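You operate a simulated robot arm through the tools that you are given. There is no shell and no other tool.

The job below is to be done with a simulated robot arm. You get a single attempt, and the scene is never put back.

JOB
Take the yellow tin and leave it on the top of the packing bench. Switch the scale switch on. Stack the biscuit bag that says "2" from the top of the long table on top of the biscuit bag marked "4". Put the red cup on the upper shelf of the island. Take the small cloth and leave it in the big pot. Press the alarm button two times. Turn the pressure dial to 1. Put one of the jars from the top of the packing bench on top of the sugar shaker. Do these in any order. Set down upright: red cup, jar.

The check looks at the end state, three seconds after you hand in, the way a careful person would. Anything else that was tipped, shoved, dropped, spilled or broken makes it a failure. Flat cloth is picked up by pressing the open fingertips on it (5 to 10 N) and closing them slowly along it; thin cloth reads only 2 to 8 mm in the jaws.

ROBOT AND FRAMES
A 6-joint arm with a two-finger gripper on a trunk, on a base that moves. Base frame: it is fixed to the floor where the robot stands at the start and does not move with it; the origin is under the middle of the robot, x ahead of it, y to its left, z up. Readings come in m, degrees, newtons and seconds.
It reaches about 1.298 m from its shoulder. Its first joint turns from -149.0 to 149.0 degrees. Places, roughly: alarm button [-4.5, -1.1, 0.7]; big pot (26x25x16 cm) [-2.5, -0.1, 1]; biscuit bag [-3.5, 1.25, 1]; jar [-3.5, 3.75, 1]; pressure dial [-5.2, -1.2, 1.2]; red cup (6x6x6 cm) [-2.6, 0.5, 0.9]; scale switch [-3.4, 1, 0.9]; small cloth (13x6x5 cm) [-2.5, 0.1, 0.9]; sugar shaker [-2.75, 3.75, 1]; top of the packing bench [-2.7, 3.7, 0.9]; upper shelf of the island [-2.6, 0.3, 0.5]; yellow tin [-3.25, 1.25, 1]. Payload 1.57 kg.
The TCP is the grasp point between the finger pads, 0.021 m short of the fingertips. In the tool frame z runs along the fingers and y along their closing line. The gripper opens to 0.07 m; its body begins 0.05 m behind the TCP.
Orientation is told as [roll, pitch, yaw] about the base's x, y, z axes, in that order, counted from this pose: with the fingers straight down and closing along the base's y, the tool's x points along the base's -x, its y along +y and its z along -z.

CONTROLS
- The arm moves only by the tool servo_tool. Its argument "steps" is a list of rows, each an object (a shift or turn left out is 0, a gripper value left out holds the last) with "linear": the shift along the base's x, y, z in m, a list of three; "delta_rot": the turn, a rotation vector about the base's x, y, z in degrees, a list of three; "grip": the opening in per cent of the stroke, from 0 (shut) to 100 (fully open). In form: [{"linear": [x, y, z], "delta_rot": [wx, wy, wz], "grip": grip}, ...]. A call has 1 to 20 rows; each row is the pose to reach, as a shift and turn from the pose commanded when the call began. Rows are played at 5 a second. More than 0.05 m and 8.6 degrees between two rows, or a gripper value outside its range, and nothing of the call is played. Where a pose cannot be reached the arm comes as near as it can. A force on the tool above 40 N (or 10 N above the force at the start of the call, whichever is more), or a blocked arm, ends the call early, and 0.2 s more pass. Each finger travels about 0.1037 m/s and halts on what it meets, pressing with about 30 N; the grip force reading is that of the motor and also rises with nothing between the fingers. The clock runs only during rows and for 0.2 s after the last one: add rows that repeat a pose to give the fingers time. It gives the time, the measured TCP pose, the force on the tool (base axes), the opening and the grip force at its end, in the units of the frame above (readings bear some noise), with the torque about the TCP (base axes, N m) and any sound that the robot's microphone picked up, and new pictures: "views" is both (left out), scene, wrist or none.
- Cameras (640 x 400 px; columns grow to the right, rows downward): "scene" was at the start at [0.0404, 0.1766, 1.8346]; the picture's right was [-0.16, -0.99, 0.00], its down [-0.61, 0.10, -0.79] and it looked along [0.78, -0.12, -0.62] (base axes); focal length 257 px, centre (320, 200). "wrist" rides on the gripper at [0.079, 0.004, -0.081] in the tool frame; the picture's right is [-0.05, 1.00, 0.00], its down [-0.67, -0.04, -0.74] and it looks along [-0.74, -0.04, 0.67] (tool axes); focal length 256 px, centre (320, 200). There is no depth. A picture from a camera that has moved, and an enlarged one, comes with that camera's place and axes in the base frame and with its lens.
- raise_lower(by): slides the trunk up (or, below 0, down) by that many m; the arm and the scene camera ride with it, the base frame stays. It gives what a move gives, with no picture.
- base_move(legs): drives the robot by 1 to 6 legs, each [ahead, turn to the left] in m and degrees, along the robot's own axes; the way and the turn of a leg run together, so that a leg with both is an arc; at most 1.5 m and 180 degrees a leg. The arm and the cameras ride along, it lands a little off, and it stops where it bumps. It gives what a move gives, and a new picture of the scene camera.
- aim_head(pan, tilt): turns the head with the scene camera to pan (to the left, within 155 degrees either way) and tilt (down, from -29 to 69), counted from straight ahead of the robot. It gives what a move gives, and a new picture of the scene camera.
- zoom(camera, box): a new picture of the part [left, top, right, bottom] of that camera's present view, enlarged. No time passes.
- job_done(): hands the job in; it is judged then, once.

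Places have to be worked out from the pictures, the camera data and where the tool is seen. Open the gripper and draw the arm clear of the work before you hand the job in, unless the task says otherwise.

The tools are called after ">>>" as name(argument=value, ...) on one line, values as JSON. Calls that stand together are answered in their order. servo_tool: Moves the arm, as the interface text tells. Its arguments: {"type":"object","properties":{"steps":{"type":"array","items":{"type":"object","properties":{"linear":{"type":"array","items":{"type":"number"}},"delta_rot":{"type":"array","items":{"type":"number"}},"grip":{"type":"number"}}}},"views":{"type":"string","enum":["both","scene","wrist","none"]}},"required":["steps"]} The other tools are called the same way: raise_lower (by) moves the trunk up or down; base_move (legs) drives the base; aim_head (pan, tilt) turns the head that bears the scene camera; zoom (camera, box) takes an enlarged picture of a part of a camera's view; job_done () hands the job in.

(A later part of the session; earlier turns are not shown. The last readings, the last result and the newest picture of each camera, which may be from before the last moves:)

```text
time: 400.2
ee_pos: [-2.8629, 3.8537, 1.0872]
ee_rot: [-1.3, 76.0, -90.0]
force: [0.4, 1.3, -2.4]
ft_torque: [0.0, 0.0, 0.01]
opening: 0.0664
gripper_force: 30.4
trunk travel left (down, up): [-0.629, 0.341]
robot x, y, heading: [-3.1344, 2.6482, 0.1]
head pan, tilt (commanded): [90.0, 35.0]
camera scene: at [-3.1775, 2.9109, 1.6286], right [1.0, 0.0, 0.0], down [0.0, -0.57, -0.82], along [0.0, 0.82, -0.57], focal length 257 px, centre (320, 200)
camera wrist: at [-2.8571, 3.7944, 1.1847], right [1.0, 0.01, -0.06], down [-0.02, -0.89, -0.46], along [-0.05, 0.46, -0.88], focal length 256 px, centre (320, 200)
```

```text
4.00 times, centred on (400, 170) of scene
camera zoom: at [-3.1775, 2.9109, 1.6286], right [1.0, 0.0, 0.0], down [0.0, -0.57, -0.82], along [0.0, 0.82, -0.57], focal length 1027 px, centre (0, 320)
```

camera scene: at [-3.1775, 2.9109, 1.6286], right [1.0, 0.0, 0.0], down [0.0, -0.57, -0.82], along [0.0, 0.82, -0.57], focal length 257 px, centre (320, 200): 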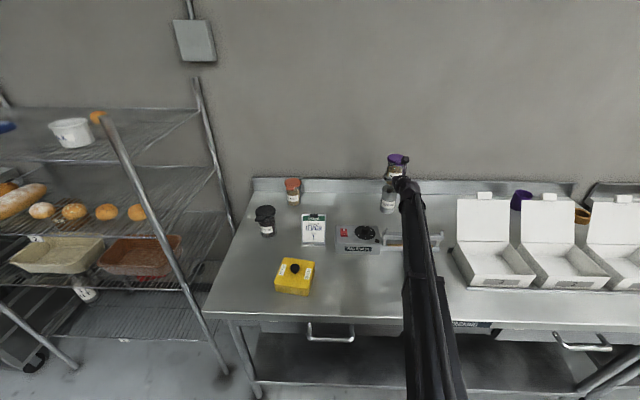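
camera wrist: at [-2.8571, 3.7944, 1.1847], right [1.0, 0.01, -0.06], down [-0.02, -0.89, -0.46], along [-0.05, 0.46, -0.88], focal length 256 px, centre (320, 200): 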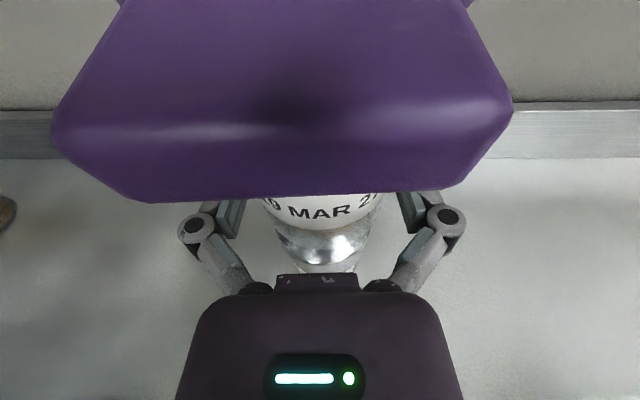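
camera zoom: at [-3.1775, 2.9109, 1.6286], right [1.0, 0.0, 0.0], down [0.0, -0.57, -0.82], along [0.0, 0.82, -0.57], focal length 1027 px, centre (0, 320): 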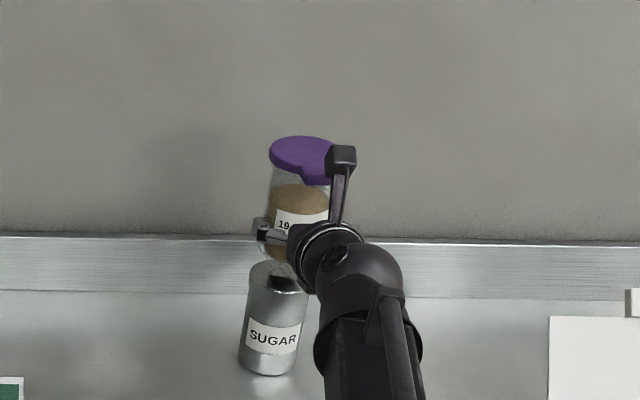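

Aligned. I shift 1 mm and lower the last ~2 cm carefully.

>>> servo_tool(steps=[{"linear": [-0.001, 0.001, 0]}, {"linear": [-0.001, 0.001, 0]}], views="none")

>>> raise_lower(by=-0.01)

>>> raise_lower(by=-0.004)

```text
time: 400.8
ee_pos: [-2.8649, 3.8548, 1.087]
ee_rot: [-1.3, 75.8, -90.1]
force: [0.1, 0.4, -2.5]
ft_torque: [-0.03, 0.01, 0.0]
opening: 0.0665
gripper_force: 30.2
trunk travel left (down, up): [-0.629, 0.341]
robot x, y, heading: [-3.1324, 2.6534, -0.1]
head pan, tilt (commanded): [90.0, 35.0]
```

```text
time: 401.4
ee_pos: [-2.8659, 3.855, 1.0787]
ee_rot: [-1.2, 75.9, -90.0]
force: [0.0, 0.4, -2.7]
ft_torque: [-0.03, 0.05, -0.03]
opening: 0.0664
gripper_force: 30.1
trunk travel left (down, up): [-0.619, 0.351]
robot x, y, heading: [-3.1317, 2.6474, 0.2]
head pan, tilt (commanded): [90.0, 35.0]
```

```text
time: 401.9
ee_pos: [-2.8653, 3.8548, 1.074]
ee_rot: [-1.2, 75.8, -90.0]
force: [0.1, -0.1, -2.9]
ft_torque: [-0.03, -0.01, -0.02]
opening: 0.0664
gripper_force: 29.6
trunk travel left (down, up): [-0.615, 0.355]
robot x, y, heading: [-3.1286, 2.6488, 0.2]
head pan, tilt (commanded): [90.0, 35.0]
```

No contact yet (TCP 1.074). One more small step.

>>> raise_lower(by=-0.003)

```text
time: 402.5
ee_pos: [-2.8653, 3.8542, 1.0713]
ee_rot: [-1.2, 76.0, -90.0]
force: [-0.2, 0.6, -3.0]
ft_torque: [-0.05, 0.02, 0.02]
opening: 0.0662
gripper_force: 30.0
trunk travel left (down, up): [-0.612, 0.358]
robot x, y, heading: [-3.1337, 2.6517, 0.1]
head pan, tilt (commanded): [90.0, 35.0]
```

Still hanging free; another small step.

>>> raise_lower(by=-0.003)

```text
time: 403.0
ee_pos: [-2.8655, 3.8547, 1.0682]
ee_rot: [-1.2, 75.9, -90.0]
force: [-0.6, -0.8, -1.9]
ft_torque: [-0.06, 0.02, 0.0]
opening: 0.0661
gripper_force: 29.9
trunk travel left (down, up): [-0.609, 0.361]
robot x, y, heading: [-3.1327, 2.6555, 0.2]
head pan, tilt (commanded): [90.0, 35.0]
```

Nearly at the predicted contact; one more 2 mm step.

>>> raise_lower(by=-0.002)

```text
time: 403.5
ee_pos: [-2.8644, 3.8546, 1.0666]
ee_rot: [-1.2, 75.8, -90.1]
force: [0.3, -0.3, -2.4]
ft_torque: [-0.02, -0.03, 0.02]
opening: 0.066
gripper_force: 30.2
trunk travel left (down, up): [-0.607, 0.363]
robot x, y, heading: [-3.1348, 2.652, 0.1]
head pan, tilt (commanded): [90.0, 35.0]
```

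I take a look at the gap before going further.

>>> servo_tool(steps=[{"linear": [0, 0, 0]}])

>>> zoom(camera="scene", box=[370, 140, 420, 220])

>>> zoom(camera="wrist", box=[240, 190, 400, 290])

```text
time: 403.9
ee_pos: [-2.8654, 3.855, 1.0655]
ee_rot: [-1.1, 76.0, -89.9]
force: [-0.5, 0.4, -2.5]
ft_torque: [-0.02, 0.01, -0.03]
opening: 0.066
gripper_force: 30.0
trunk travel left (down, up): [-0.607, 0.363]
robot x, y, heading: [-3.1292, 2.6526, 0.1]
head pan, tilt (commanded): [90.0, 35.0]
camera scene: at [-3.1775, 2.911, 1.6065], right [1.0, 0.0, 0.0], down [0.0, -0.57, -0.82], along [0.0, 0.82, -0.57], focal length 257 px, centre (320, 200)
camera wrist: at [-2.8583, 3.7952, 1.1626], right [1.0, 0.01, -0.06], down [-0.02, -0.89, -0.46], along [-0.05, 0.46, -0.88], focal length 256 px, centre (320, 200)
```

scene: 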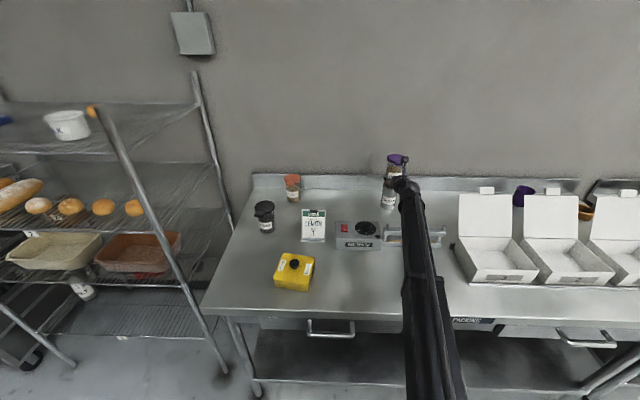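
wrist: 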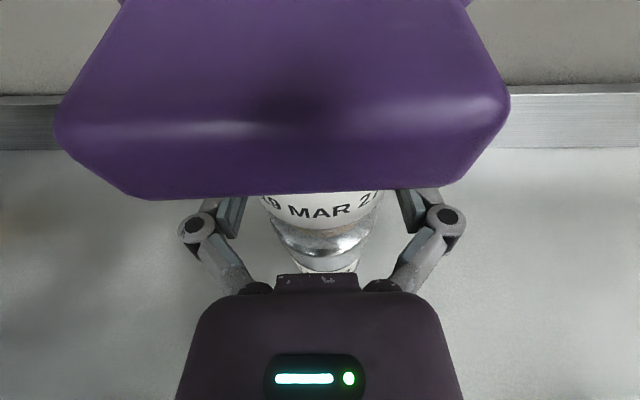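

```text
5.00 times, centred on (395, 180) of scene
camera zoom: at [-3.1775, 2.911, 1.6065], right [1.0, 0.0, 0.0], down [0.0, -0.57, -0.82], along [0.0, 0.82, -0.57], focal length 1283 px, centre (-55, 300)
```

zoom: 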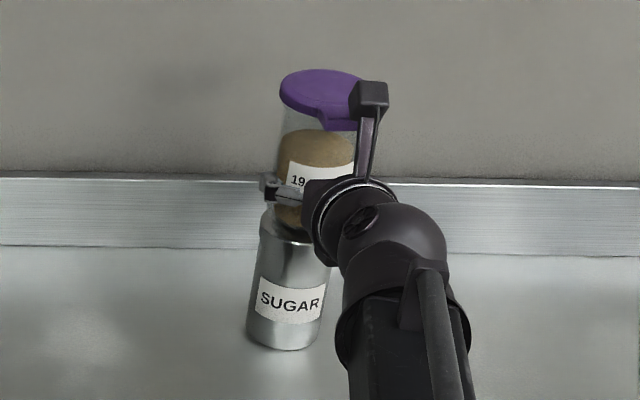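

```text
4.00 times, centred on (320, 240) of wrist
camera zoom: at [-2.8583, 3.7952, 1.1626], right [1.0, 0.01, -0.06], down [-0.02, -0.89, -0.46], along [-0.05, 0.46, -0.88], focal length 1024 px, centre (320, 40)
```

zoom: 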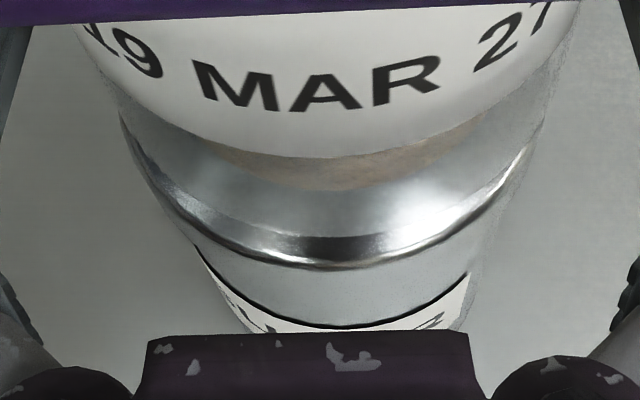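

x-alignment is exact. The jar is just above the cap; I keep lowering by 2 mm steps.

>>> raise_lower(by=-0.002)

```text
time: 404.4
ee_pos: [-2.8653, 3.8536, 1.0656]
ee_rot: [-1.3, 75.9, -90.0]
force: [0.3, -0.7, -1.7]
ft_torque: [-0.04, 0.02, 0.01]
opening: 0.0662
gripper_force: 30.1
trunk travel left (down, up): [-0.605, 0.365]
robot x, y, heading: [-3.1351, 2.648, 0.2]
head pan, tilt (commanded): [90.0, 35.0]
```

Force has dropped slightly; another 2 mm.

>>> raise_lower(by=-0.002)

```text
time: 404.9
ee_pos: [-2.8643, 3.8565, 1.0624]
ee_rot: [-1.1, 75.8, -90.1]
force: [-0.8, 0.0, -2.9]
ft_torque: [-0.03, -0.01, 0.01]
opening: 0.0661
gripper_force: 30.3
trunk travel left (down, up): [-0.603, 0.367]
robot x, y, heading: [-3.132, 2.6515, 0.3]
head pan, tilt (commanded): [90.0, 35.0]
```

Still free; continuing.

>>> raise_lower(by=-0.002)

```text
time: 405.5
ee_pos: [-2.8659, 3.856, 1.0605]
ee_rot: [-1.2, 75.9, -90.2]
force: [-0.1, 0.0, -2.6]
ft_torque: [-0.05, 0.01, -0.04]
opening: 0.0661
gripper_force: 30.3
trunk travel left (down, up): [-0.601, 0.369]
robot x, y, heading: [-3.1328, 2.6524, -0.1]
head pan, tilt (commanded): [90.0, 35.0]
```

Another 2 mm.

>>> raise_lower(by=-0.002)

```text
time: 406.0
ee_pos: [-2.8665, 3.8543, 1.0583]
ee_rot: [-1.2, 75.9, -89.9]
force: [-0.4, -0.6, -2.8]
ft_torque: [-0.04, 0.03, -0.01]
opening: 0.0663
gripper_force: 29.7
trunk travel left (down, up): [-0.599, 0.371]
robot x, y, heading: [-3.1289, 2.6476, 0.2]
head pan, tilt (commanded): [90.0, 35.0]
```

Still no contact at TCP 1.058; another step.

>>> raise_lower(by=-0.002)

```text
time: 406.5
ee_pos: [-2.8651, 3.8541, 1.0584]
ee_rot: [-1.1, 76.0, -90.0]
force: [1.8, 2.7, 7.6]
ft_torque: [0.07, -0.06, -0.03]
opening: 0.066
gripper_force: 30.3
trunk travel left (down, up): [-0.597, 0.373]
robot x, y, heading: [-3.1291, 2.6516, 0.3]
head pan, tilt (commanded): [90.0, 35.0]
```

Contact (+10 N change). I check the picture before releasing.

>>> servo_tool(steps=[{"linear": [0, 0, 0]}])

>>> zoom(camera="scene", box=[370, 135, 420, 215])

>>> zoom(camera="wrist", box=[240, 190, 400, 290])

```text
time: 406.9
ee_pos: [-2.8654, 3.853, 1.0569]
ee_rot: [-1.1, 76.1, -90.0]
force: [0.6, 0.0, 7.8]
ft_torque: [0.12, -0.03, 0.01]
opening: 0.0659
gripper_force: 30.5
trunk travel left (down, up): [-0.597, 0.373]
robot x, y, heading: [-3.1326, 2.6513, 0.0]
head pan, tilt (commanded): [90.0, 35.0]
camera scene: at [-3.1779, 2.9094, 1.5969], right [1.0, 0.0, 0.0], down [0.0, -0.57, -0.82], along [0.0, 0.82, -0.57], focal length 257 px, centre (320, 200)
camera wrist: at [-2.8584, 3.794, 1.154], right [1.0, 0.01, -0.06], down [-0.02, -0.88, -0.47], along [-0.05, 0.47, -0.88], focal length 256 px, centre (320, 200)
```

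scene: 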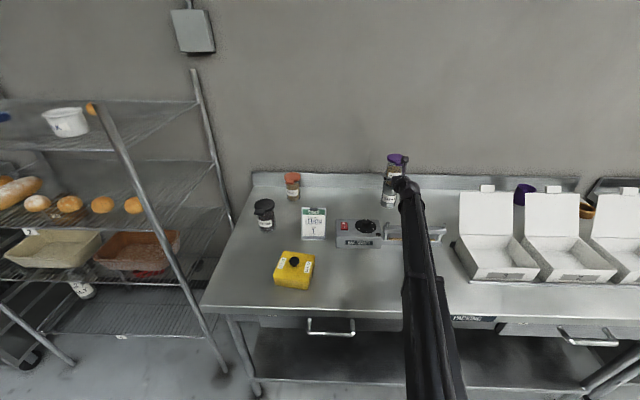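
wrist: 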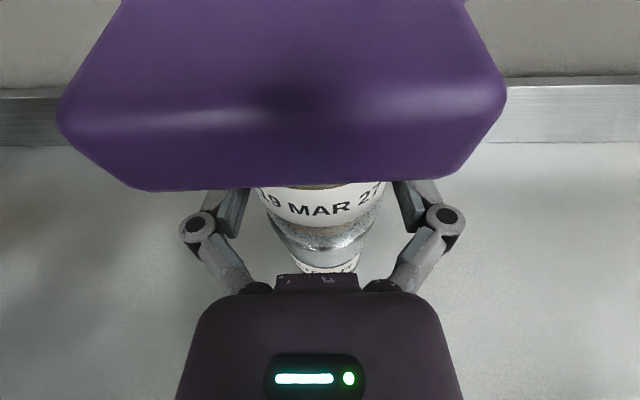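

```text
5.00 times, centred on (395, 175) of scene
camera zoom: at [-3.1779, 2.9094, 1.5969], right [1.0, 0.0, 0.0], down [0.0, -0.57, -0.82], along [0.0, 0.82, -0.57], focal length 1283 px, centre (-55, 325)
```

zoom: 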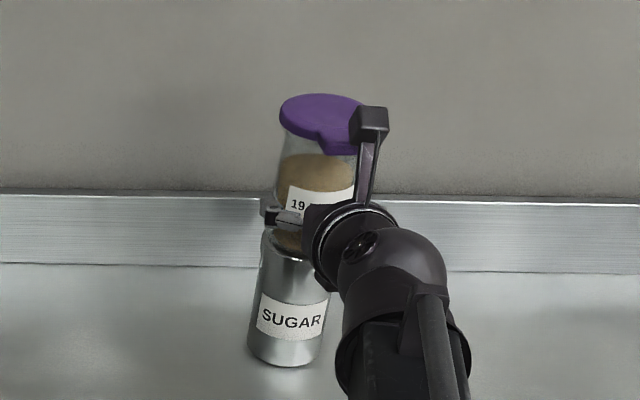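

```text
4.00 times, centred on (320, 240) of wrist
camera zoom: at [-2.8584, 3.794, 1.154], right [1.0, 0.01, -0.06], down [-0.02, -0.88, -0.47], along [-0.05, 0.47, -0.88], focal length 1024 px, centre (320, 40)
```

zoom: 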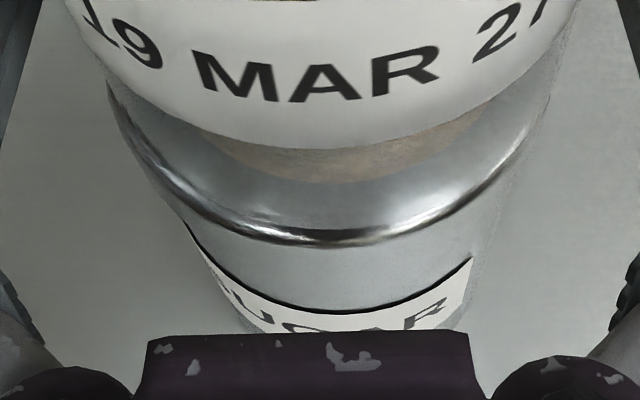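

The jar sits centred on the shaker cap. I relieve 1.5 mm of preload and open slowly.

>>> raise_lower(by=0.001)

>>> servo_tool(steps=[{"grip": 94}, {"grip": 95}, {"grip": 96}, {"grip": 97}, {"grip": 98}, {"grip": 100}, {"grip": 100}, {"grip": 100}])

>>> zoom(camera="wrist", box=[180, 150, 460, 290])

>>> zoom(camera="scene", box=[370, 135, 420, 215])

```text
time: 407.4
ee_pos: [-2.865, 3.8535, 1.0574]
ee_rot: [-1.1, 75.9, -89.9]
force: [-0.1, -2.1, 0.9]
ft_torque: [-0.06, -0.04, 0.01]
opening: 0.0657
gripper_force: 29.6
trunk travel left (down, up): [-0.598, 0.372]
robot x, y, heading: [-3.136, 2.6518, 0.1]
head pan, tilt (commanded): [90.0, 35.0]
```

```text
time: 409.2
ee_pos: [-2.8648, 3.8553, 1.0577]
ee_rot: [-1.0, 75.9, -90.0]
force: [0.9, -0.6, 0.2]
ft_torque: [0.01, -0.04, -0.02]
opening: 0.0702
gripper_force: 0.0
trunk travel left (down, up): [-0.598, 0.372]
robot x, y, heading: [-3.1305, 2.6521, 0.2]
head pan, tilt (commanded): [90.0, 35.0]
camera scene: at [-3.1776, 2.9105, 1.5976], right [1.0, 0.0, 0.0], down [0.0, -0.57, -0.82], along [0.0, 0.82, -0.57], focal length 257 px, centre (320, 200)
camera wrist: at [-2.8583, 3.7949, 1.154], right [1.0, 0.01, -0.06], down [-0.02, -0.89, -0.46], along [-0.05, 0.47, -0.88], focal length 256 px, centre (320, 200)
```

scene: 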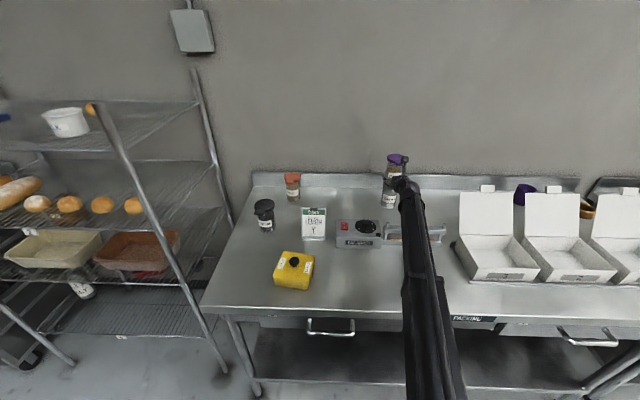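
wrist: 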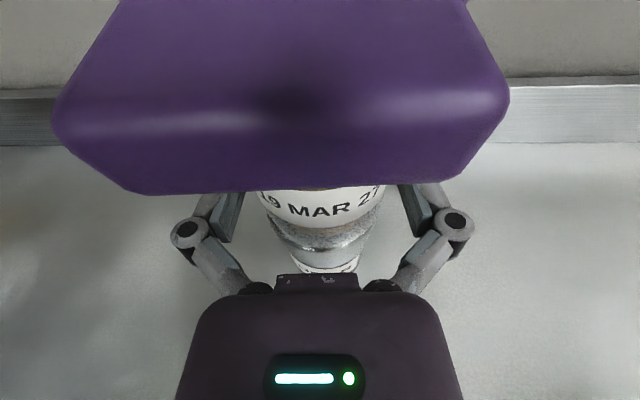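

```text
2.29 times, centred on (320, 220) of wrist
camera zoom: at [-2.8583, 3.7949, 1.154], right [1.0, 0.01, -0.06], down [-0.02, -0.89, -0.46], along [-0.05, 0.47, -0.88], focal length 585 px, centre (320, 154)
```

zoom: 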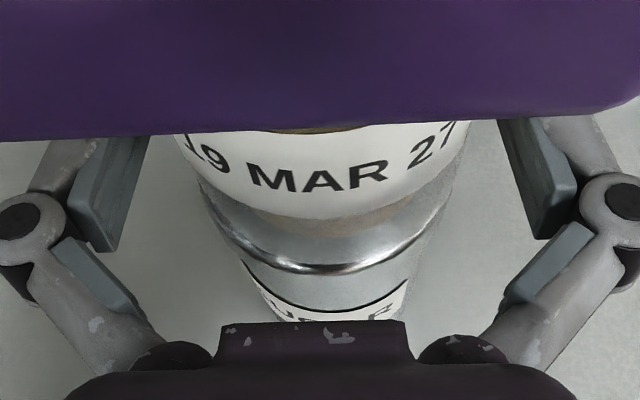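

```text
5.00 times, centred on (395, 175) of scene
camera zoom: at [-3.1776, 2.9105, 1.5976], right [1.0, 0.0, 0.0], down [0.0, -0.57, -0.82], along [0.0, 0.82, -0.57], focal length 1283 px, centre (-55, 325)
```

zoom: 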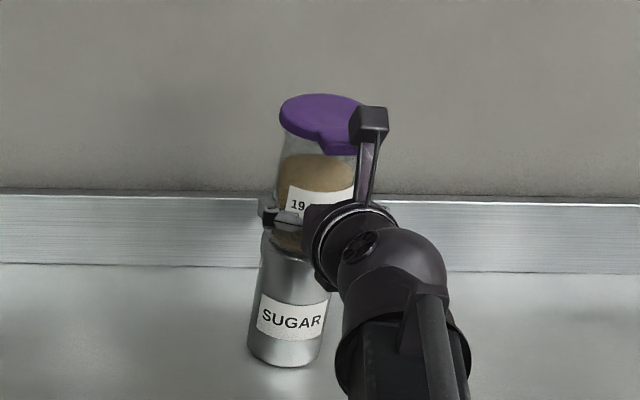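

The jar stands freely and centred between the open pads. I back straight out along -y very slowly.

>>> servo_tool(steps=[{"linear": [0, -0.004, 0]}, {"linear": [0, -0.008, 0]}, {"linear": [0, -0.012, 0]}, {"linear": [0, -0.016, 0]}, {"linear": [0, -0.02, 0]}, {"linear": [0, -0.025, 0]}, {"linear": [0, -0.03, 0]}, {"linear": [0, -0.036, 0]}, {"linear": [0, -0.042, 0]}, {"linear": [0, -0.05, 0]}])

>>> zoom(camera="scene", box=[370, 135, 420, 215])

```text
time: 411.4
ee_pos: [-2.8642, 3.8055, 1.0578]
ee_rot: [-1.3, 75.9, -90.1]
force: [0.5, 0.8, -0.6]
ft_torque: [-0.02, 0.01, 0.04]
opening: 0.0699
gripper_force: 0.1
trunk travel left (down, up): [-0.598, 0.372]
robot x, y, heading: [-3.1339, 2.6534, -0.0]
head pan, tilt (commanded): [90.0, 35.0]
camera scene: at [-3.1777, 2.9104, 1.5976], right [1.0, 0.0, 0.0], down [0.0, -0.57, -0.82], along [0.0, 0.82, -0.57], focal length 257 px, centre (320, 200)
camera wrist: at [-2.8578, 3.7446, 1.1541], right [1.0, 0.01, -0.06], down [-0.02, -0.89, -0.46], along [-0.05, 0.47, -0.88], focal length 256 px, centre (320, 200)
```

scene: 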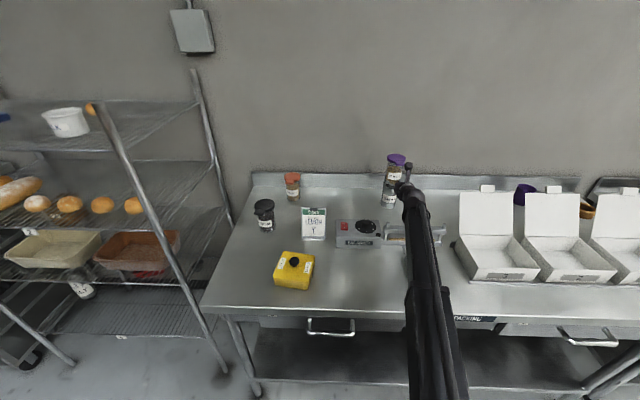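
wrist: 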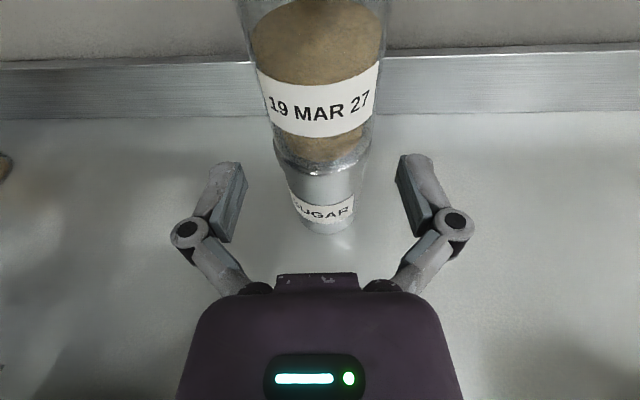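

```text
5.00 times, centred on (395, 175) of scene
camera zoom: at [-3.1777, 2.9104, 1.5976], right [1.0, 0.0, 0.0], down [0.0, -0.57, -0.82], along [0.0, 0.82, -0.57], focal length 1283 px, centre (-55, 325)
```

zoom: 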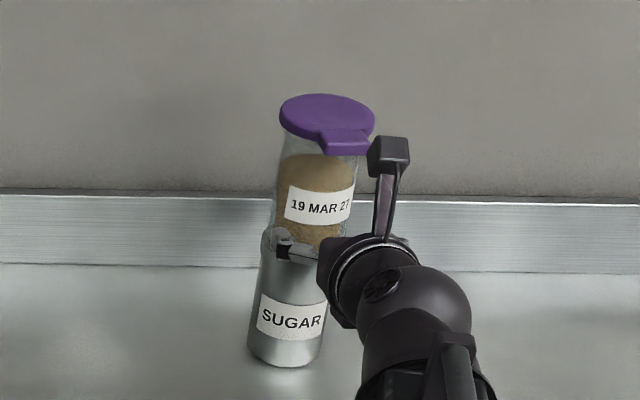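

Jar stands stably on the shaker. I retreat further, then raise.

>>> servo_tool(steps=[{"linear": [-0.005, -0.03, 0]}, {"linear": [-0.01, -0.065, 0]}, {"linear": [-0.02, -0.1, 0]}, {"linear": [-0.03, -0.14, 0]}, {"linear": [-0.04, -0.18, 0]}, {"linear": [-0.05, -0.22, 0]}, {"linear": [-0.06, -0.26, 0]}, {"linear": [-0.07, -0.3, 0]}])

>>> raise_lower(by=0.2)

>>> zoom(camera="scene", box=[230, 130, 450, 310])

```text
time: 413.2
ee_pos: [-2.9358, 3.5039, 1.058]
ee_rot: [-1.0, 75.9, -90.0]
force: [-1.0, 0.0, 0.1]
ft_torque: [0.01, 0.03, 0.01]
opening: 0.0699
gripper_force: 0.1
trunk travel left (down, up): [-0.598, 0.372]
robot x, y, heading: [-3.1273, 2.6508, 0.1]
head pan, tilt (commanded): [90.0, 35.0]
camera scene: at [-3.1778, 2.91, 1.5977], right [1.0, 0.0, 0.0], down [0.0, -0.57, -0.82], along [0.0, 0.82, -0.57], focal length 257 px, centre (320, 200)
camera wrist: at [-2.9291, 3.4437, 1.1543], right [1.0, 0.01, -0.06], down [-0.02, -0.89, -0.46], along [-0.05, 0.47, -0.88], focal length 256 px, centre (320, 200)
```

scene: 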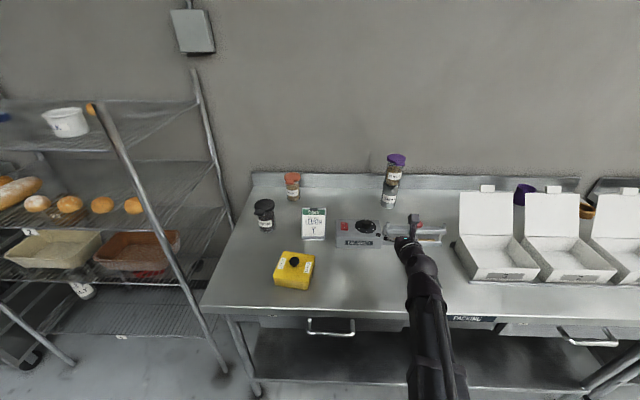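
wrist: 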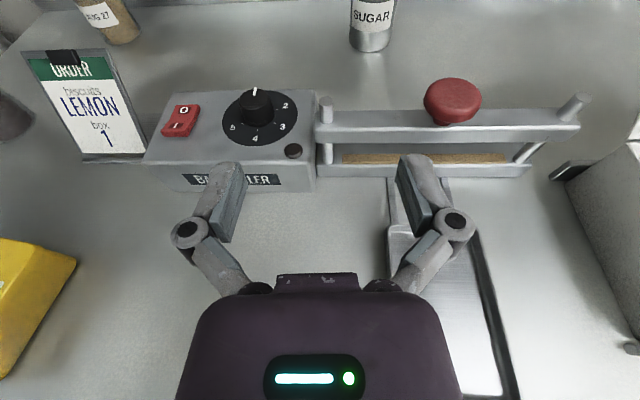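

```text
time: 415.4
ee_pos: [-2.9361, 3.5045, 1.2576]
ee_rot: [-1.0, 75.9, -90.0]
force: [0.0, 0.0, 0.0]
ft_torque: [0.02, -0.03, 0.0]
opening: 0.07
gripper_force: 0.1
trunk travel left (down, up): [-0.798, 0.172]
robot x, y, heading: [-3.1331, 2.6518, 0.2]
head pan, tilt (commanded): [90.0, 35.0]
```

```text
2.22 times, centred on (340, 220) of scene
camera zoom: at [-3.1777, 2.9106, 1.7976], right [1.0, 0.0, 0.0], down [0.0, -0.57, -0.82], along [0.0, 0.82, -0.57], focal length 570 px, centre (276, 156)
```

zoom: 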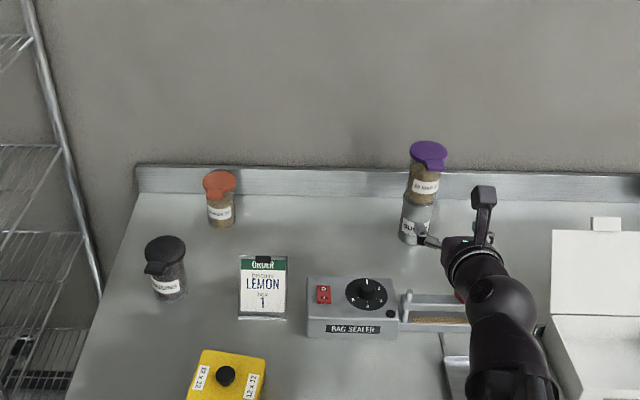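

The jar-on-shaker stack is stable. Next the alarm button and dial. I raise a bit, fold the arm forward (same camera-up pose), and get ready to drive.

>>> raise_lower(by=0.08)

>>> servo_tool(steps=[{"linear": [0.0413, -0.0177, 0], "delta_rot": [0, 0, -3]}, {"linear": [0.0814, -0.0372, 0], "delta_rot": [0, 0, -6]}, {"linear": [0.12, -0.0586, 0], "delta_rot": [0, 0, -9]}, {"linear": [0.1572, -0.0818, 0], "delta_rot": [0, 0, -12]}, {"linear": [0.1929, -0.1069, 0], "delta_rot": [0, 0, -15]}, {"linear": [0.2269, -0.1334, 0], "delta_rot": [0, 0, -18]}, {"linear": [0.2592, -0.1616, 0], "delta_rot": [0, 0, -21]}, {"linear": [0.2897, -0.1911, 0], "delta_rot": [0, 0, -24]}, {"linear": [0.3185, -0.2219, 0], "delta_rot": [0, 0, -27]}, {"linear": [0.3455, -0.2539, 0], "delta_rot": [0, 0, -30]}, {"linear": [0.3705, -0.2869, 0], "delta_rot": [0, 0, -33]}, {"linear": [0.3935, -0.321, 0], "delta_rot": [0, 0, -36]}, {"linear": [0.4145, -0.356, 0], "delta_rot": [0, 0, -39]}, {"linear": [0.4335, -0.3917, 0], "delta_rot": [0, 0, -42]}, {"linear": [0.4505, -0.428, 0], "delta_rot": [0, 0, -45]}, {"linear": [0.4655, -0.4649, 0], "delta_rot": [0, 0, -48]}, {"linear": [0.4784, -0.5022, 0], "delta_rot": [0, 0, -51]}, {"linear": [0.4892, -0.5397, 0], "delta_rot": [0, 0, -54]}, {"linear": [0.498, -0.5774, 0], "delta_rot": [0, 0, -57]}, {"linear": [0.5046, -0.6153, 0], "delta_rot": [0, 0, -60]}], views="scene")

>>> zoom(camera="scene", box=[230, 190, 470, 350])

```text
time: 416.6
ee_pos: [-2.9365, 3.5047, 1.3365]
ee_rot: [-1.1, 75.9, -90.0]
force: [0.0, 1.3, -0.4]
ft_torque: [-0.02, -0.01, 0.02]
opening: 0.0701
gripper_force: 0.0
trunk travel left (down, up): [-0.878, 0.092]
robot x, y, heading: [-3.1304, 2.6513, -0.1]
head pan, tilt (commanded): [90.0, 35.0]
```

```text
time: 420.8
ee_pos: [-2.4305, 2.8882, 1.3372]
ee_rot: [-1.3, 75.9, -150.1]
force: [-0.5, -0.1, -0.3]
ft_torque: [0.0, 0.0, 0.0]
opening: 0.0702
gripper_force: 0.0
trunk travel left (down, up): [-0.878, 0.092]
robot x, y, heading: [-3.1333, 2.6503, 0.1]
head pan, tilt (commanded): [90.0, 35.0]
camera scene: at [-3.1776, 2.9096, 1.8778], right [1.0, 0.0, 0.0], down [0.0, -0.57, -0.82], along [0.0, 0.82, -0.57], focal length 257 px, centre (320, 200)
```

scene: 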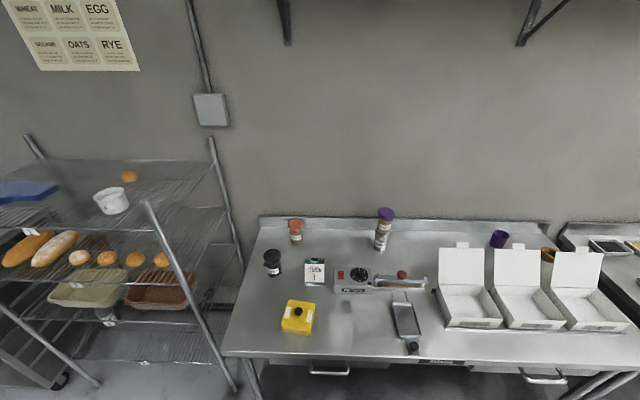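

```text
2.50 times, centred on (350, 270) of scene
camera zoom: at [-3.1776, 2.9096, 1.8778], right [1.0, 0.0, 0.0], down [0.0, -0.57, -0.82], along [0.0, 0.82, -0.57], focal length 642 px, centre (245, 25)
```

zoom: 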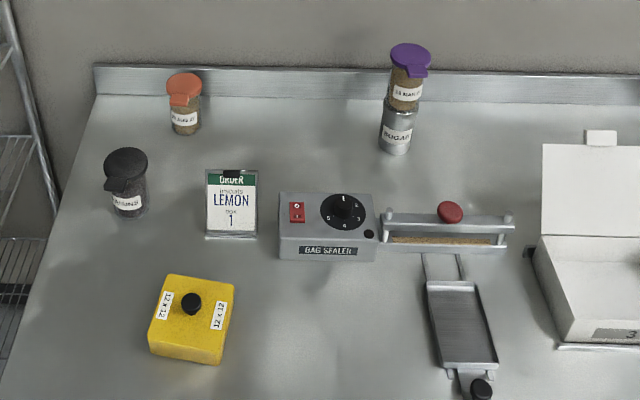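

Bench tasks done. Now I drive back to the aisle and down toward the counter in the far corner.

>>> base_move(legs=[[-1.07, 0], [0, -90]])

>>> aim_head(pan=0, tilt=30)

```text
time: 432.5
ee_pos: [-3.905, 1.9763, 1.3371]
ee_rot: [-0.6, 75.9, 125.8]
force: [2.1, -0.2, 0.0]
ft_torque: [-0.04, 0.02, -0.09]
opening: 0.0701
gripper_force: 0.0
trunk travel left (down, up): [-0.878, 0.092]
robot x, y, heading: [-4.2436, 2.6524, -84.8]
head pan, tilt (commanded): [90.0, 35.0]
stopped in leg 2: the robot was blocked; the commanded pose is now the measured one
camera scene: at [-3.9853, 2.7217, 1.8768], right [0.09, -1.0, 0.0], down [-0.57, -0.06, -0.82], along [0.81, 0.08, -0.58], focal length 257 px, centre (320, 200)
```

scene: 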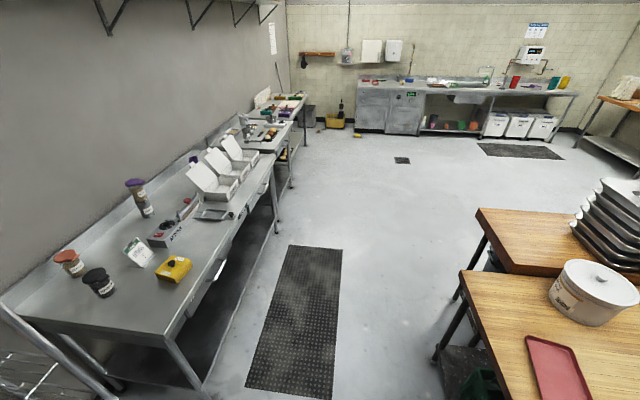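

```text
time: 434.1
ee_pos: [-3.9076, 1.9748, 1.3378]
ee_rot: [-1.2, 75.9, 125.1]
force: [0.1, 0.2, -0.5]
ft_torque: [-0.02, 0.02, 0.0]
opening: 0.0699
gripper_force: 0.0
trunk travel left (down, up): [-0.878, 0.092]
robot x, y, heading: [-4.2432, 2.6503, -84.6]
head pan, tilt (commanded): [0.0, 30.0]
camera scene: at [-4.0694, 2.621, 1.8854], right [-1.0, -0.09, 0.0], down [-0.05, 0.5, -0.87], along [0.08, -0.86, -0.5], focal length 257 px, centre (320, 200)
```

scene: 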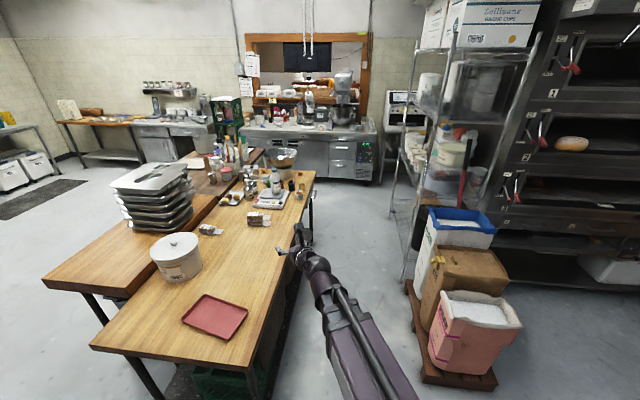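

The turn was blocked at -85° (rear close to the bread rack). I move ahead a little and then straighten.

>>> base_move(legs=[[0.35, 0], [0, -5.5]])

>>> aim_head(pan=155, tilt=35)

>>> aim_head(pan=0, tilt=35)

```text
time: 437.5
ee_pos: [-3.9396, 1.5977, 1.3382]
ee_rot: [-0.9, 75.9, 119.8]
force: [0.2, -0.1, -0.1]
ft_torque: [-0.02, 0.01, -0.03]
opening: 0.0701
gripper_force: 0.0
trunk travel left (down, up): [-0.878, 0.092]
robot x, y, heading: [-4.2126, 2.3015, -89.5]
head pan, tilt (commanded): [0.0, 30.0]
camera scene: at [-4.0418, 2.2574, 1.8855], right [-1.0, -0.01, 0.0], down [0.0, 0.5, -0.87], along [0.01, -0.87, -0.5], focal length 257 px, centre (320, 200)
```

scene: 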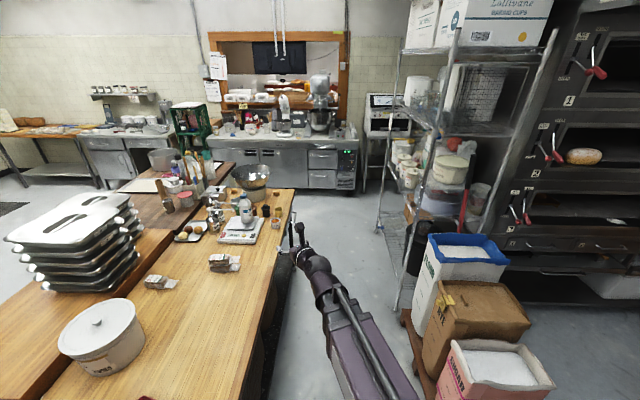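

```text
time: 439.9
ee_pos: [-3.9407, 1.5972, 1.3377]
ee_rot: [-1.1, 75.9, 119.7]
force: [0.0, -0.5, 0.1]
ft_torque: [0.01, -0.02, 0.02]
opening: 0.0697
gripper_force: 0.0
trunk travel left (down, up): [-0.878, 0.092]
robot x, y, heading: [-4.2126, 2.2978, -89.9]
head pan, tilt (commanded): [154.7, 35.0]
camera scene: at [-4.0056, 2.4261, 1.8776], right [0.91, -0.42, 0.0], down [-0.24, -0.52, -0.82], along [0.35, 0.74, -0.57], focal length 257 px, centre (320, 200)
```

scene: 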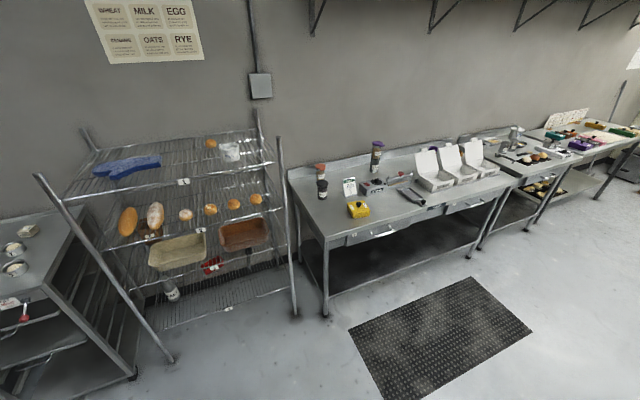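

```text
time: 442.3
ee_pos: [-3.9413, 1.596, 1.3374]
ee_rot: [-1.1, 75.9, 119.7]
force: [-0.6, -0.2, -0.3]
ft_torque: [0.0, 0.04, -0.01]
opening: 0.0701
gripper_force: 0.0
trunk travel left (down, up): [-0.878, 0.092]
robot x, y, heading: [-4.2103, 2.2932, -89.6]
head pan, tilt (commanded): [0.0, 35.0]
camera scene: at [-4.0421, 2.2582, 1.8776], right [-1.0, -0.01, 0.0], down [0.0, 0.57, -0.82], along [0.01, -0.82, -0.57], focal length 257 px, centre (320, 200)
```

scene: 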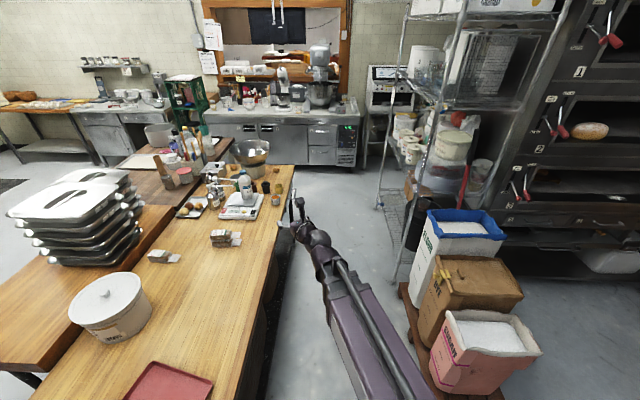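

Nothing is displaced. The robot's rear is long (~0.87 m), so I must avoid turning near things. I drive straight down the aisle toward the counter.

>>> base_move(legs=[[1.2, 0], [1.0, 0]])

>>> aim_head(pan=-20, tilt=20)

```text
time: 455.7
ee_pos: [-3.9114, -0.6114, 1.3379]
ee_rot: [-1.1, 75.9, 119.9]
force: [-0.6, 0.2, -0.3]
ft_torque: [0.0, 0.03, 0.03]
opening: 0.0702
gripper_force: 0.2
trunk travel left (down, up): [-0.878, 0.092]
robot x, y, heading: [-4.1879, 0.09, -89.3]
head pan, tilt (commanded): [0.0, 35.0]
camera scene: at [-4.0165, 0.0505, 1.8776], right [-1.0, -0.01, 0.0], down [-0.01, 0.57, -0.82], along [0.01, -0.82, -0.57], focal length 257 px, centre (320, 200)
```

scene: 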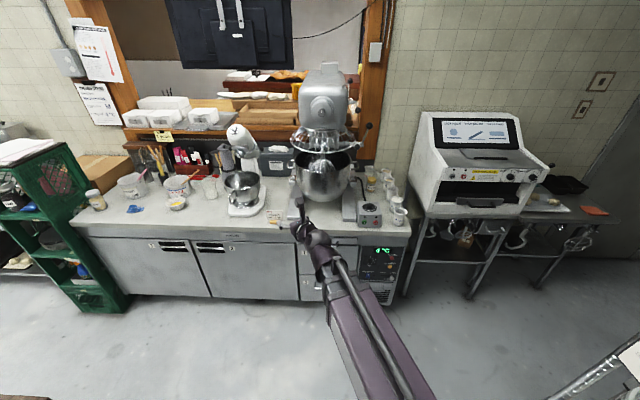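

```text
time: 456.5
ee_pos: [-3.9118, -0.61, 1.3372]
ee_rot: [-1.2, 75.8, 119.9]
force: [0.3, -0.8, 0.1]
ft_torque: [0.01, -0.05, 0.01]
opening: 0.0699
gripper_force: 0.1
trunk travel left (down, up): [-0.878, 0.092]
robot x, y, heading: [-4.1881, 0.0957, -89.3]
head pan, tilt (commanded): [-20.0, 20.0]
camera scene: at [-4.0483, 0.051, 1.9014], right [-0.94, 0.33, 0.0], down [0.11, 0.32, -0.94], along [-0.31, -0.89, -0.34], focal length 257 px, centre (320, 200)
```

scene: 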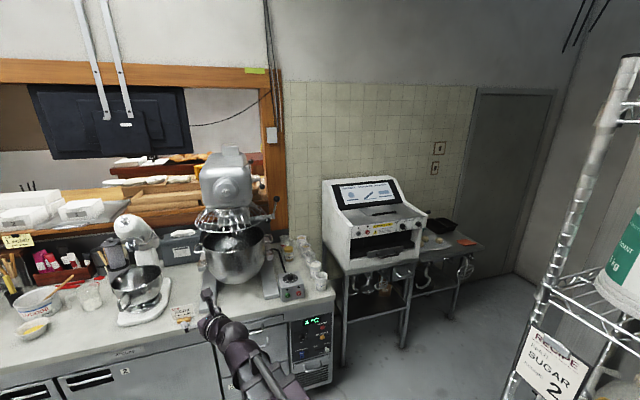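

I zoom in on the control panel and the white machine's front.

>>> zoom(camera="scene", box=[280, 300, 344, 380])

>>> zoom(camera="scene", box=[320, 170, 440, 260])

>>> zoom(camera="scene", box=[350, 205, 430, 255])

```text
5.00 times, centred on (312, 340) of scene
camera zoom: at [-4.0483, 0.051, 1.9014], right [-0.94, 0.33, 0.0], down [0.11, 0.32, -0.94], along [-0.31, -0.89, -0.34], focal length 1283 px, centre (360, -500)
```

zoom: 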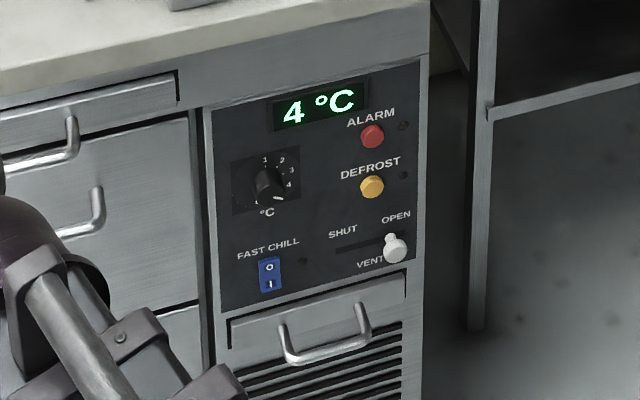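

```text
4.44 times, centred on (380, 215) of scene
camera zoom: at [-4.0483, 0.051, 1.9014], right [-0.94, 0.33, 0.0], down [0.11, 0.32, -0.94], along [-0.31, -0.89, -0.34], focal length 1141 px, centre (53, 133)
```

zoom: 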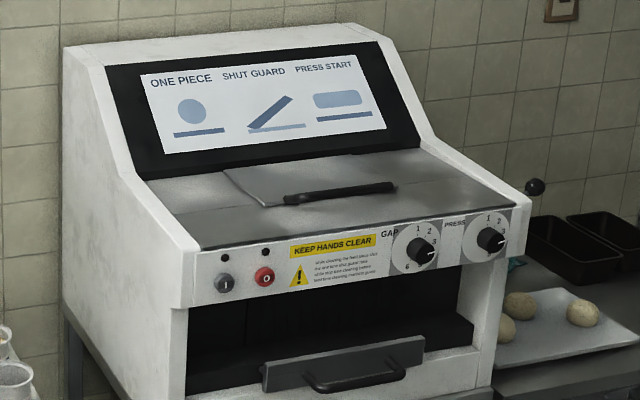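

```text
8.00 times, centred on (390, 230) of scene
camera zoom: at [-4.0483, 0.051, 1.9014], right [-0.94, 0.33, 0.0], down [0.11, 0.32, -0.94], along [-0.31, -0.89, -0.34], focal length 2053 px, centre (-240, -40)
```

zoom: 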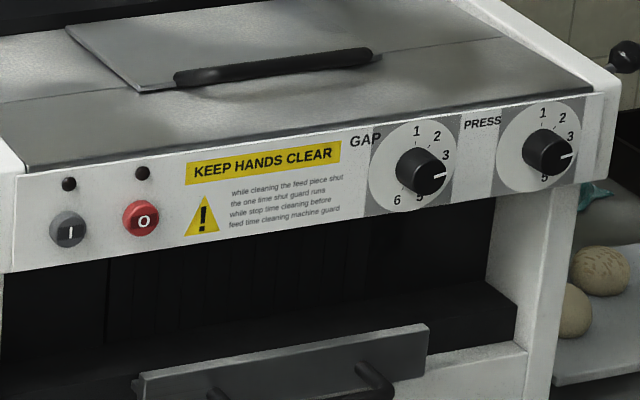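

Clear: the red ALARM button is on the counter's control panel (≈[-4.44, -1.03, 0.7]) and the PRESS dial is the right-hand knob on the white machine (≈[-5.18, -1.2, 1.18]), now pointing past 3. I turn the tool to point toward -y and make it horizontal.

>>> servo_tool(steps=[{"linear": [-0.0334, -0.0141, 0], "delta_rot": [0, 0, -2.49], "grip": 60}, {"linear": [-0.0675, -0.0266, 0], "delta_rot": [0, 0, -4.98], "grip": 30}, {"linear": [-0.1023, -0.0375, 0], "delta_rot": [0, 0, -7.47], "grip": 0}, {"linear": [-0.1377, -0.0468, 0], "delta_rot": [0, 0, -9.96], "grip": 0}, {"linear": [-0.1733, -0.0542, 0], "delta_rot": [0, 0, -12.45], "grip": 0}, {"linear": [-0.2095, -0.0601, 0], "delta_rot": [0, 0, -14.94], "grip": 0}, {"linear": [-0.2462, -0.0642, 0], "delta_rot": [0, 0, -17.43], "grip": 0}, {"linear": [-0.283, -0.0666, 0], "delta_rot": [0, 0, -19.92], "grip": 0}, {"linear": [-0.3201, -0.0672, 0], "delta_rot": [0, 0, -22.41], "grip": 0}, {"linear": [-0.3571, -0.066, 0], "delta_rot": [0, 0, -24.9], "grip": 0}, {"linear": [-0.3942, -0.063, 0], "delta_rot": [0, 0, -27.4], "grip": 0}, {"linear": [-0.4312, -0.0583, 0], "delta_rot": [0, 0, -29.9], "grip": 0}], views="none")

>>> servo_tool(steps=[{"linear": [0, -0.002, 0.0155], "delta_rot": [-4.7, 0, 0]}, {"linear": [0, -0.004, 0.031], "delta_rot": [-9.4, 0, 0]}, {"linear": [0, -0.0057, 0.0465], "delta_rot": [-14.1, 0, 0]}, {"linear": [0, -0.0057, 0.0465], "delta_rot": [-14.1, 0, 0]}])

```text
time: 459.1
ee_pos: [-4.3425, -0.6669, 1.3382]
ee_rot: [-1.3, 76.0, 89.8]
force: [1.1, 0.4, 0.3]
ft_torque: [-0.02, 0.02, 0.05]
opening: 0.0
gripper_force: 28.7
trunk travel left (down, up): [-0.878, 0.092]
robot x, y, heading: [-4.1862, 0.0899, -89.0]
head pan, tilt (commanded): [-20.0, 20.0]
```

```text
time: 460.1
ee_pos: [-4.3414, -0.6741, 1.3833]
ee_rot: [172.2, 89.8, -96.6]
force: [0.6, 0.5, -0.3]
ft_torque: [-0.02, -0.01, -0.03]
opening: 0.0001
gripper_force: 28.6
trunk travel left (down, up): [-0.878, 0.092]
robot x, y, heading: [-4.1892, 0.0903, -89.5]
head pan, tilt (commanded): [-20.0, 20.0]
camera scene: at [-4.0483, 0.0511, 1.9015], right [-0.94, 0.33, 0.0], down [0.11, 0.32, -0.94], along [-0.31, -0.89, -0.34], focal length 257 px, centre (320, 200)
camera wrist: at [-4.3473, -0.5934, 1.4625], right [-1.0, -0.02, -0.05], down [0.02, 0.74, -0.67], along [0.05, -0.67, -0.74], focal length 256 px, centre (320, 200)
```

scene: 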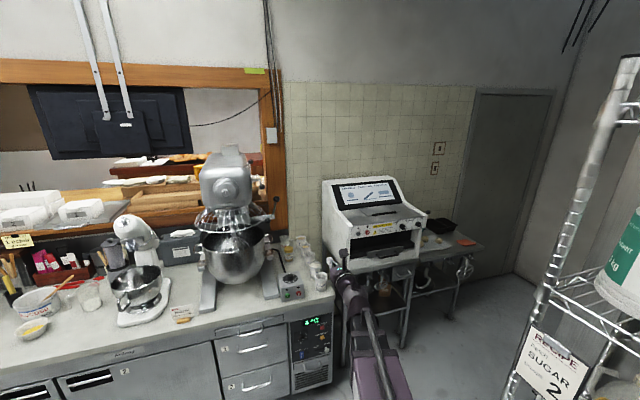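
wrist: 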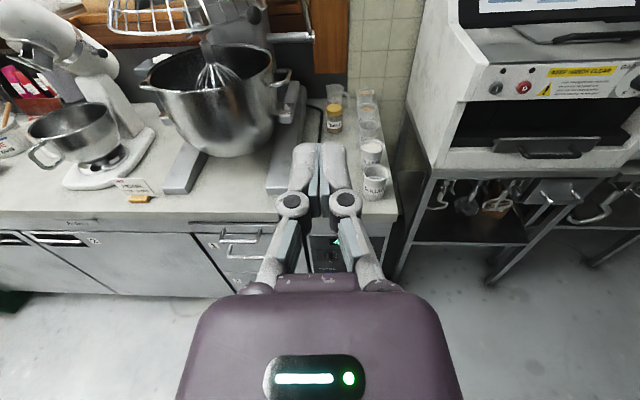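

The tool points at the counter horizontally. I lower the trunk toward button height and triangulate the button.

>>> raise_lower(by=-0.4)

>>> raise_lower(by=-0.25)

>>> servo_tool(steps=[{"linear": [0, 0, 0]}])

>>> zoom(camera="wrist", box=[200, 0, 440, 150])

>>> zoom(camera="scene", box=[270, 150, 390, 260])

```text
time: 463.9
ee_pos: [-4.3423, -0.6748, 0.983]
ee_rot: [174.4, 89.8, -94.4]
force: [0.2, 0.0, 0.1]
ft_torque: [0.01, -0.04, 0.02]
opening: 0.0
gripper_force: 28.7
trunk travel left (down, up): [-0.478, 0.492]
robot x, y, heading: [-4.1868, 0.0916, -89.5]
head pan, tilt (commanded): [-20.0, 20.0]
```

```text
time: 466.5
ee_pos: [-4.342, -0.6737, 0.7335]
ee_rot: [174.4, 89.7, -94.4]
force: [0.2, 0.4, 1.0]
ft_torque: [0.0, -0.01, 0.04]
opening: 0.0
gripper_force: 28.6
trunk travel left (down, up): [-0.228, 0.742]
robot x, y, heading: [-4.1894, 0.0905, -88.7]
head pan, tilt (commanded): [-20.0, 20.0]
```

```text
time: 466.9
ee_pos: [-4.3423, -0.6735, 0.7331]
ee_rot: [174.5, 89.7, -94.3]
force: [0.0, 0.3, -0.7]
ft_torque: [0.01, -0.01, 0.0]
opening: 0.0005
gripper_force: 28.8
trunk travel left (down, up): [-0.228, 0.742]
robot x, y, heading: [-4.1854, 0.0882, -89.1]
head pan, tilt (commanded): [-20.0, 20.0]
camera scene: at [-4.0484, 0.0511, 1.2515], right [-0.94, 0.33, 0.0], down [0.11, 0.32, -0.94], along [-0.31, -0.89, -0.34], focal length 257 px, centre (320, 200)
camera wrist: at [-4.3474, -0.5935, 0.8124], right [-1.0, -0.02, -0.05], down [0.02, 0.74, -0.67], along [0.05, -0.67, -0.74], focal length 256 px, centre (320, 200)
```

scene: 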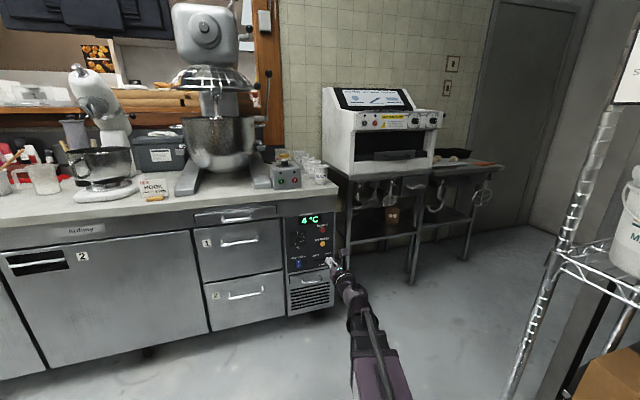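
wrist: 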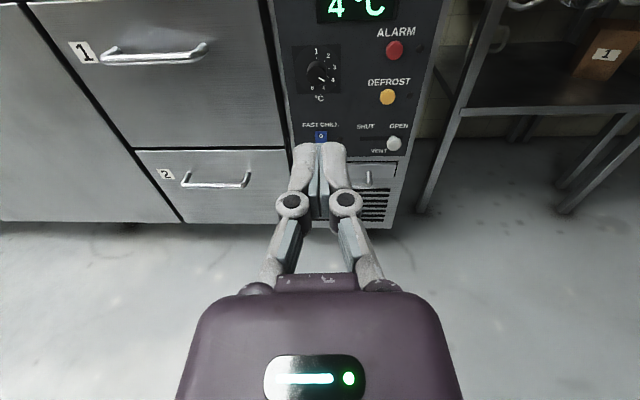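

```text
2.67 times, centred on (320, 75) of wrist
camera zoom: at [-4.3474, -0.5935, 0.8124], right [-1.0, -0.02, -0.05], down [0.02, 0.74, -0.67], along [0.05, -0.67, -0.74], focal length 683 px, centre (320, 533)
```

zoom: 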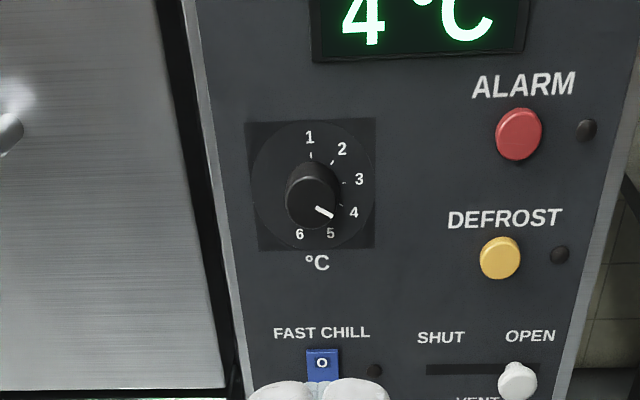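

```text
3.64 times, centred on (330, 205) of scene
camera zoom: at [-4.0484, 0.0511, 1.2515], right [-0.94, 0.33, 0.0], down [0.11, 0.32, -0.94], along [-0.31, -0.89, -0.34], focal length 933 px, centre (284, 182)
```

zoom: 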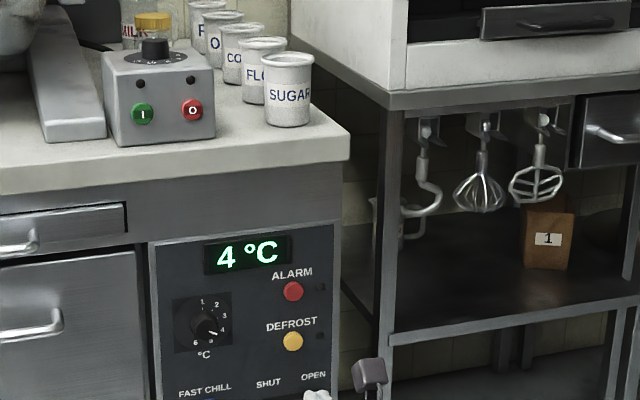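

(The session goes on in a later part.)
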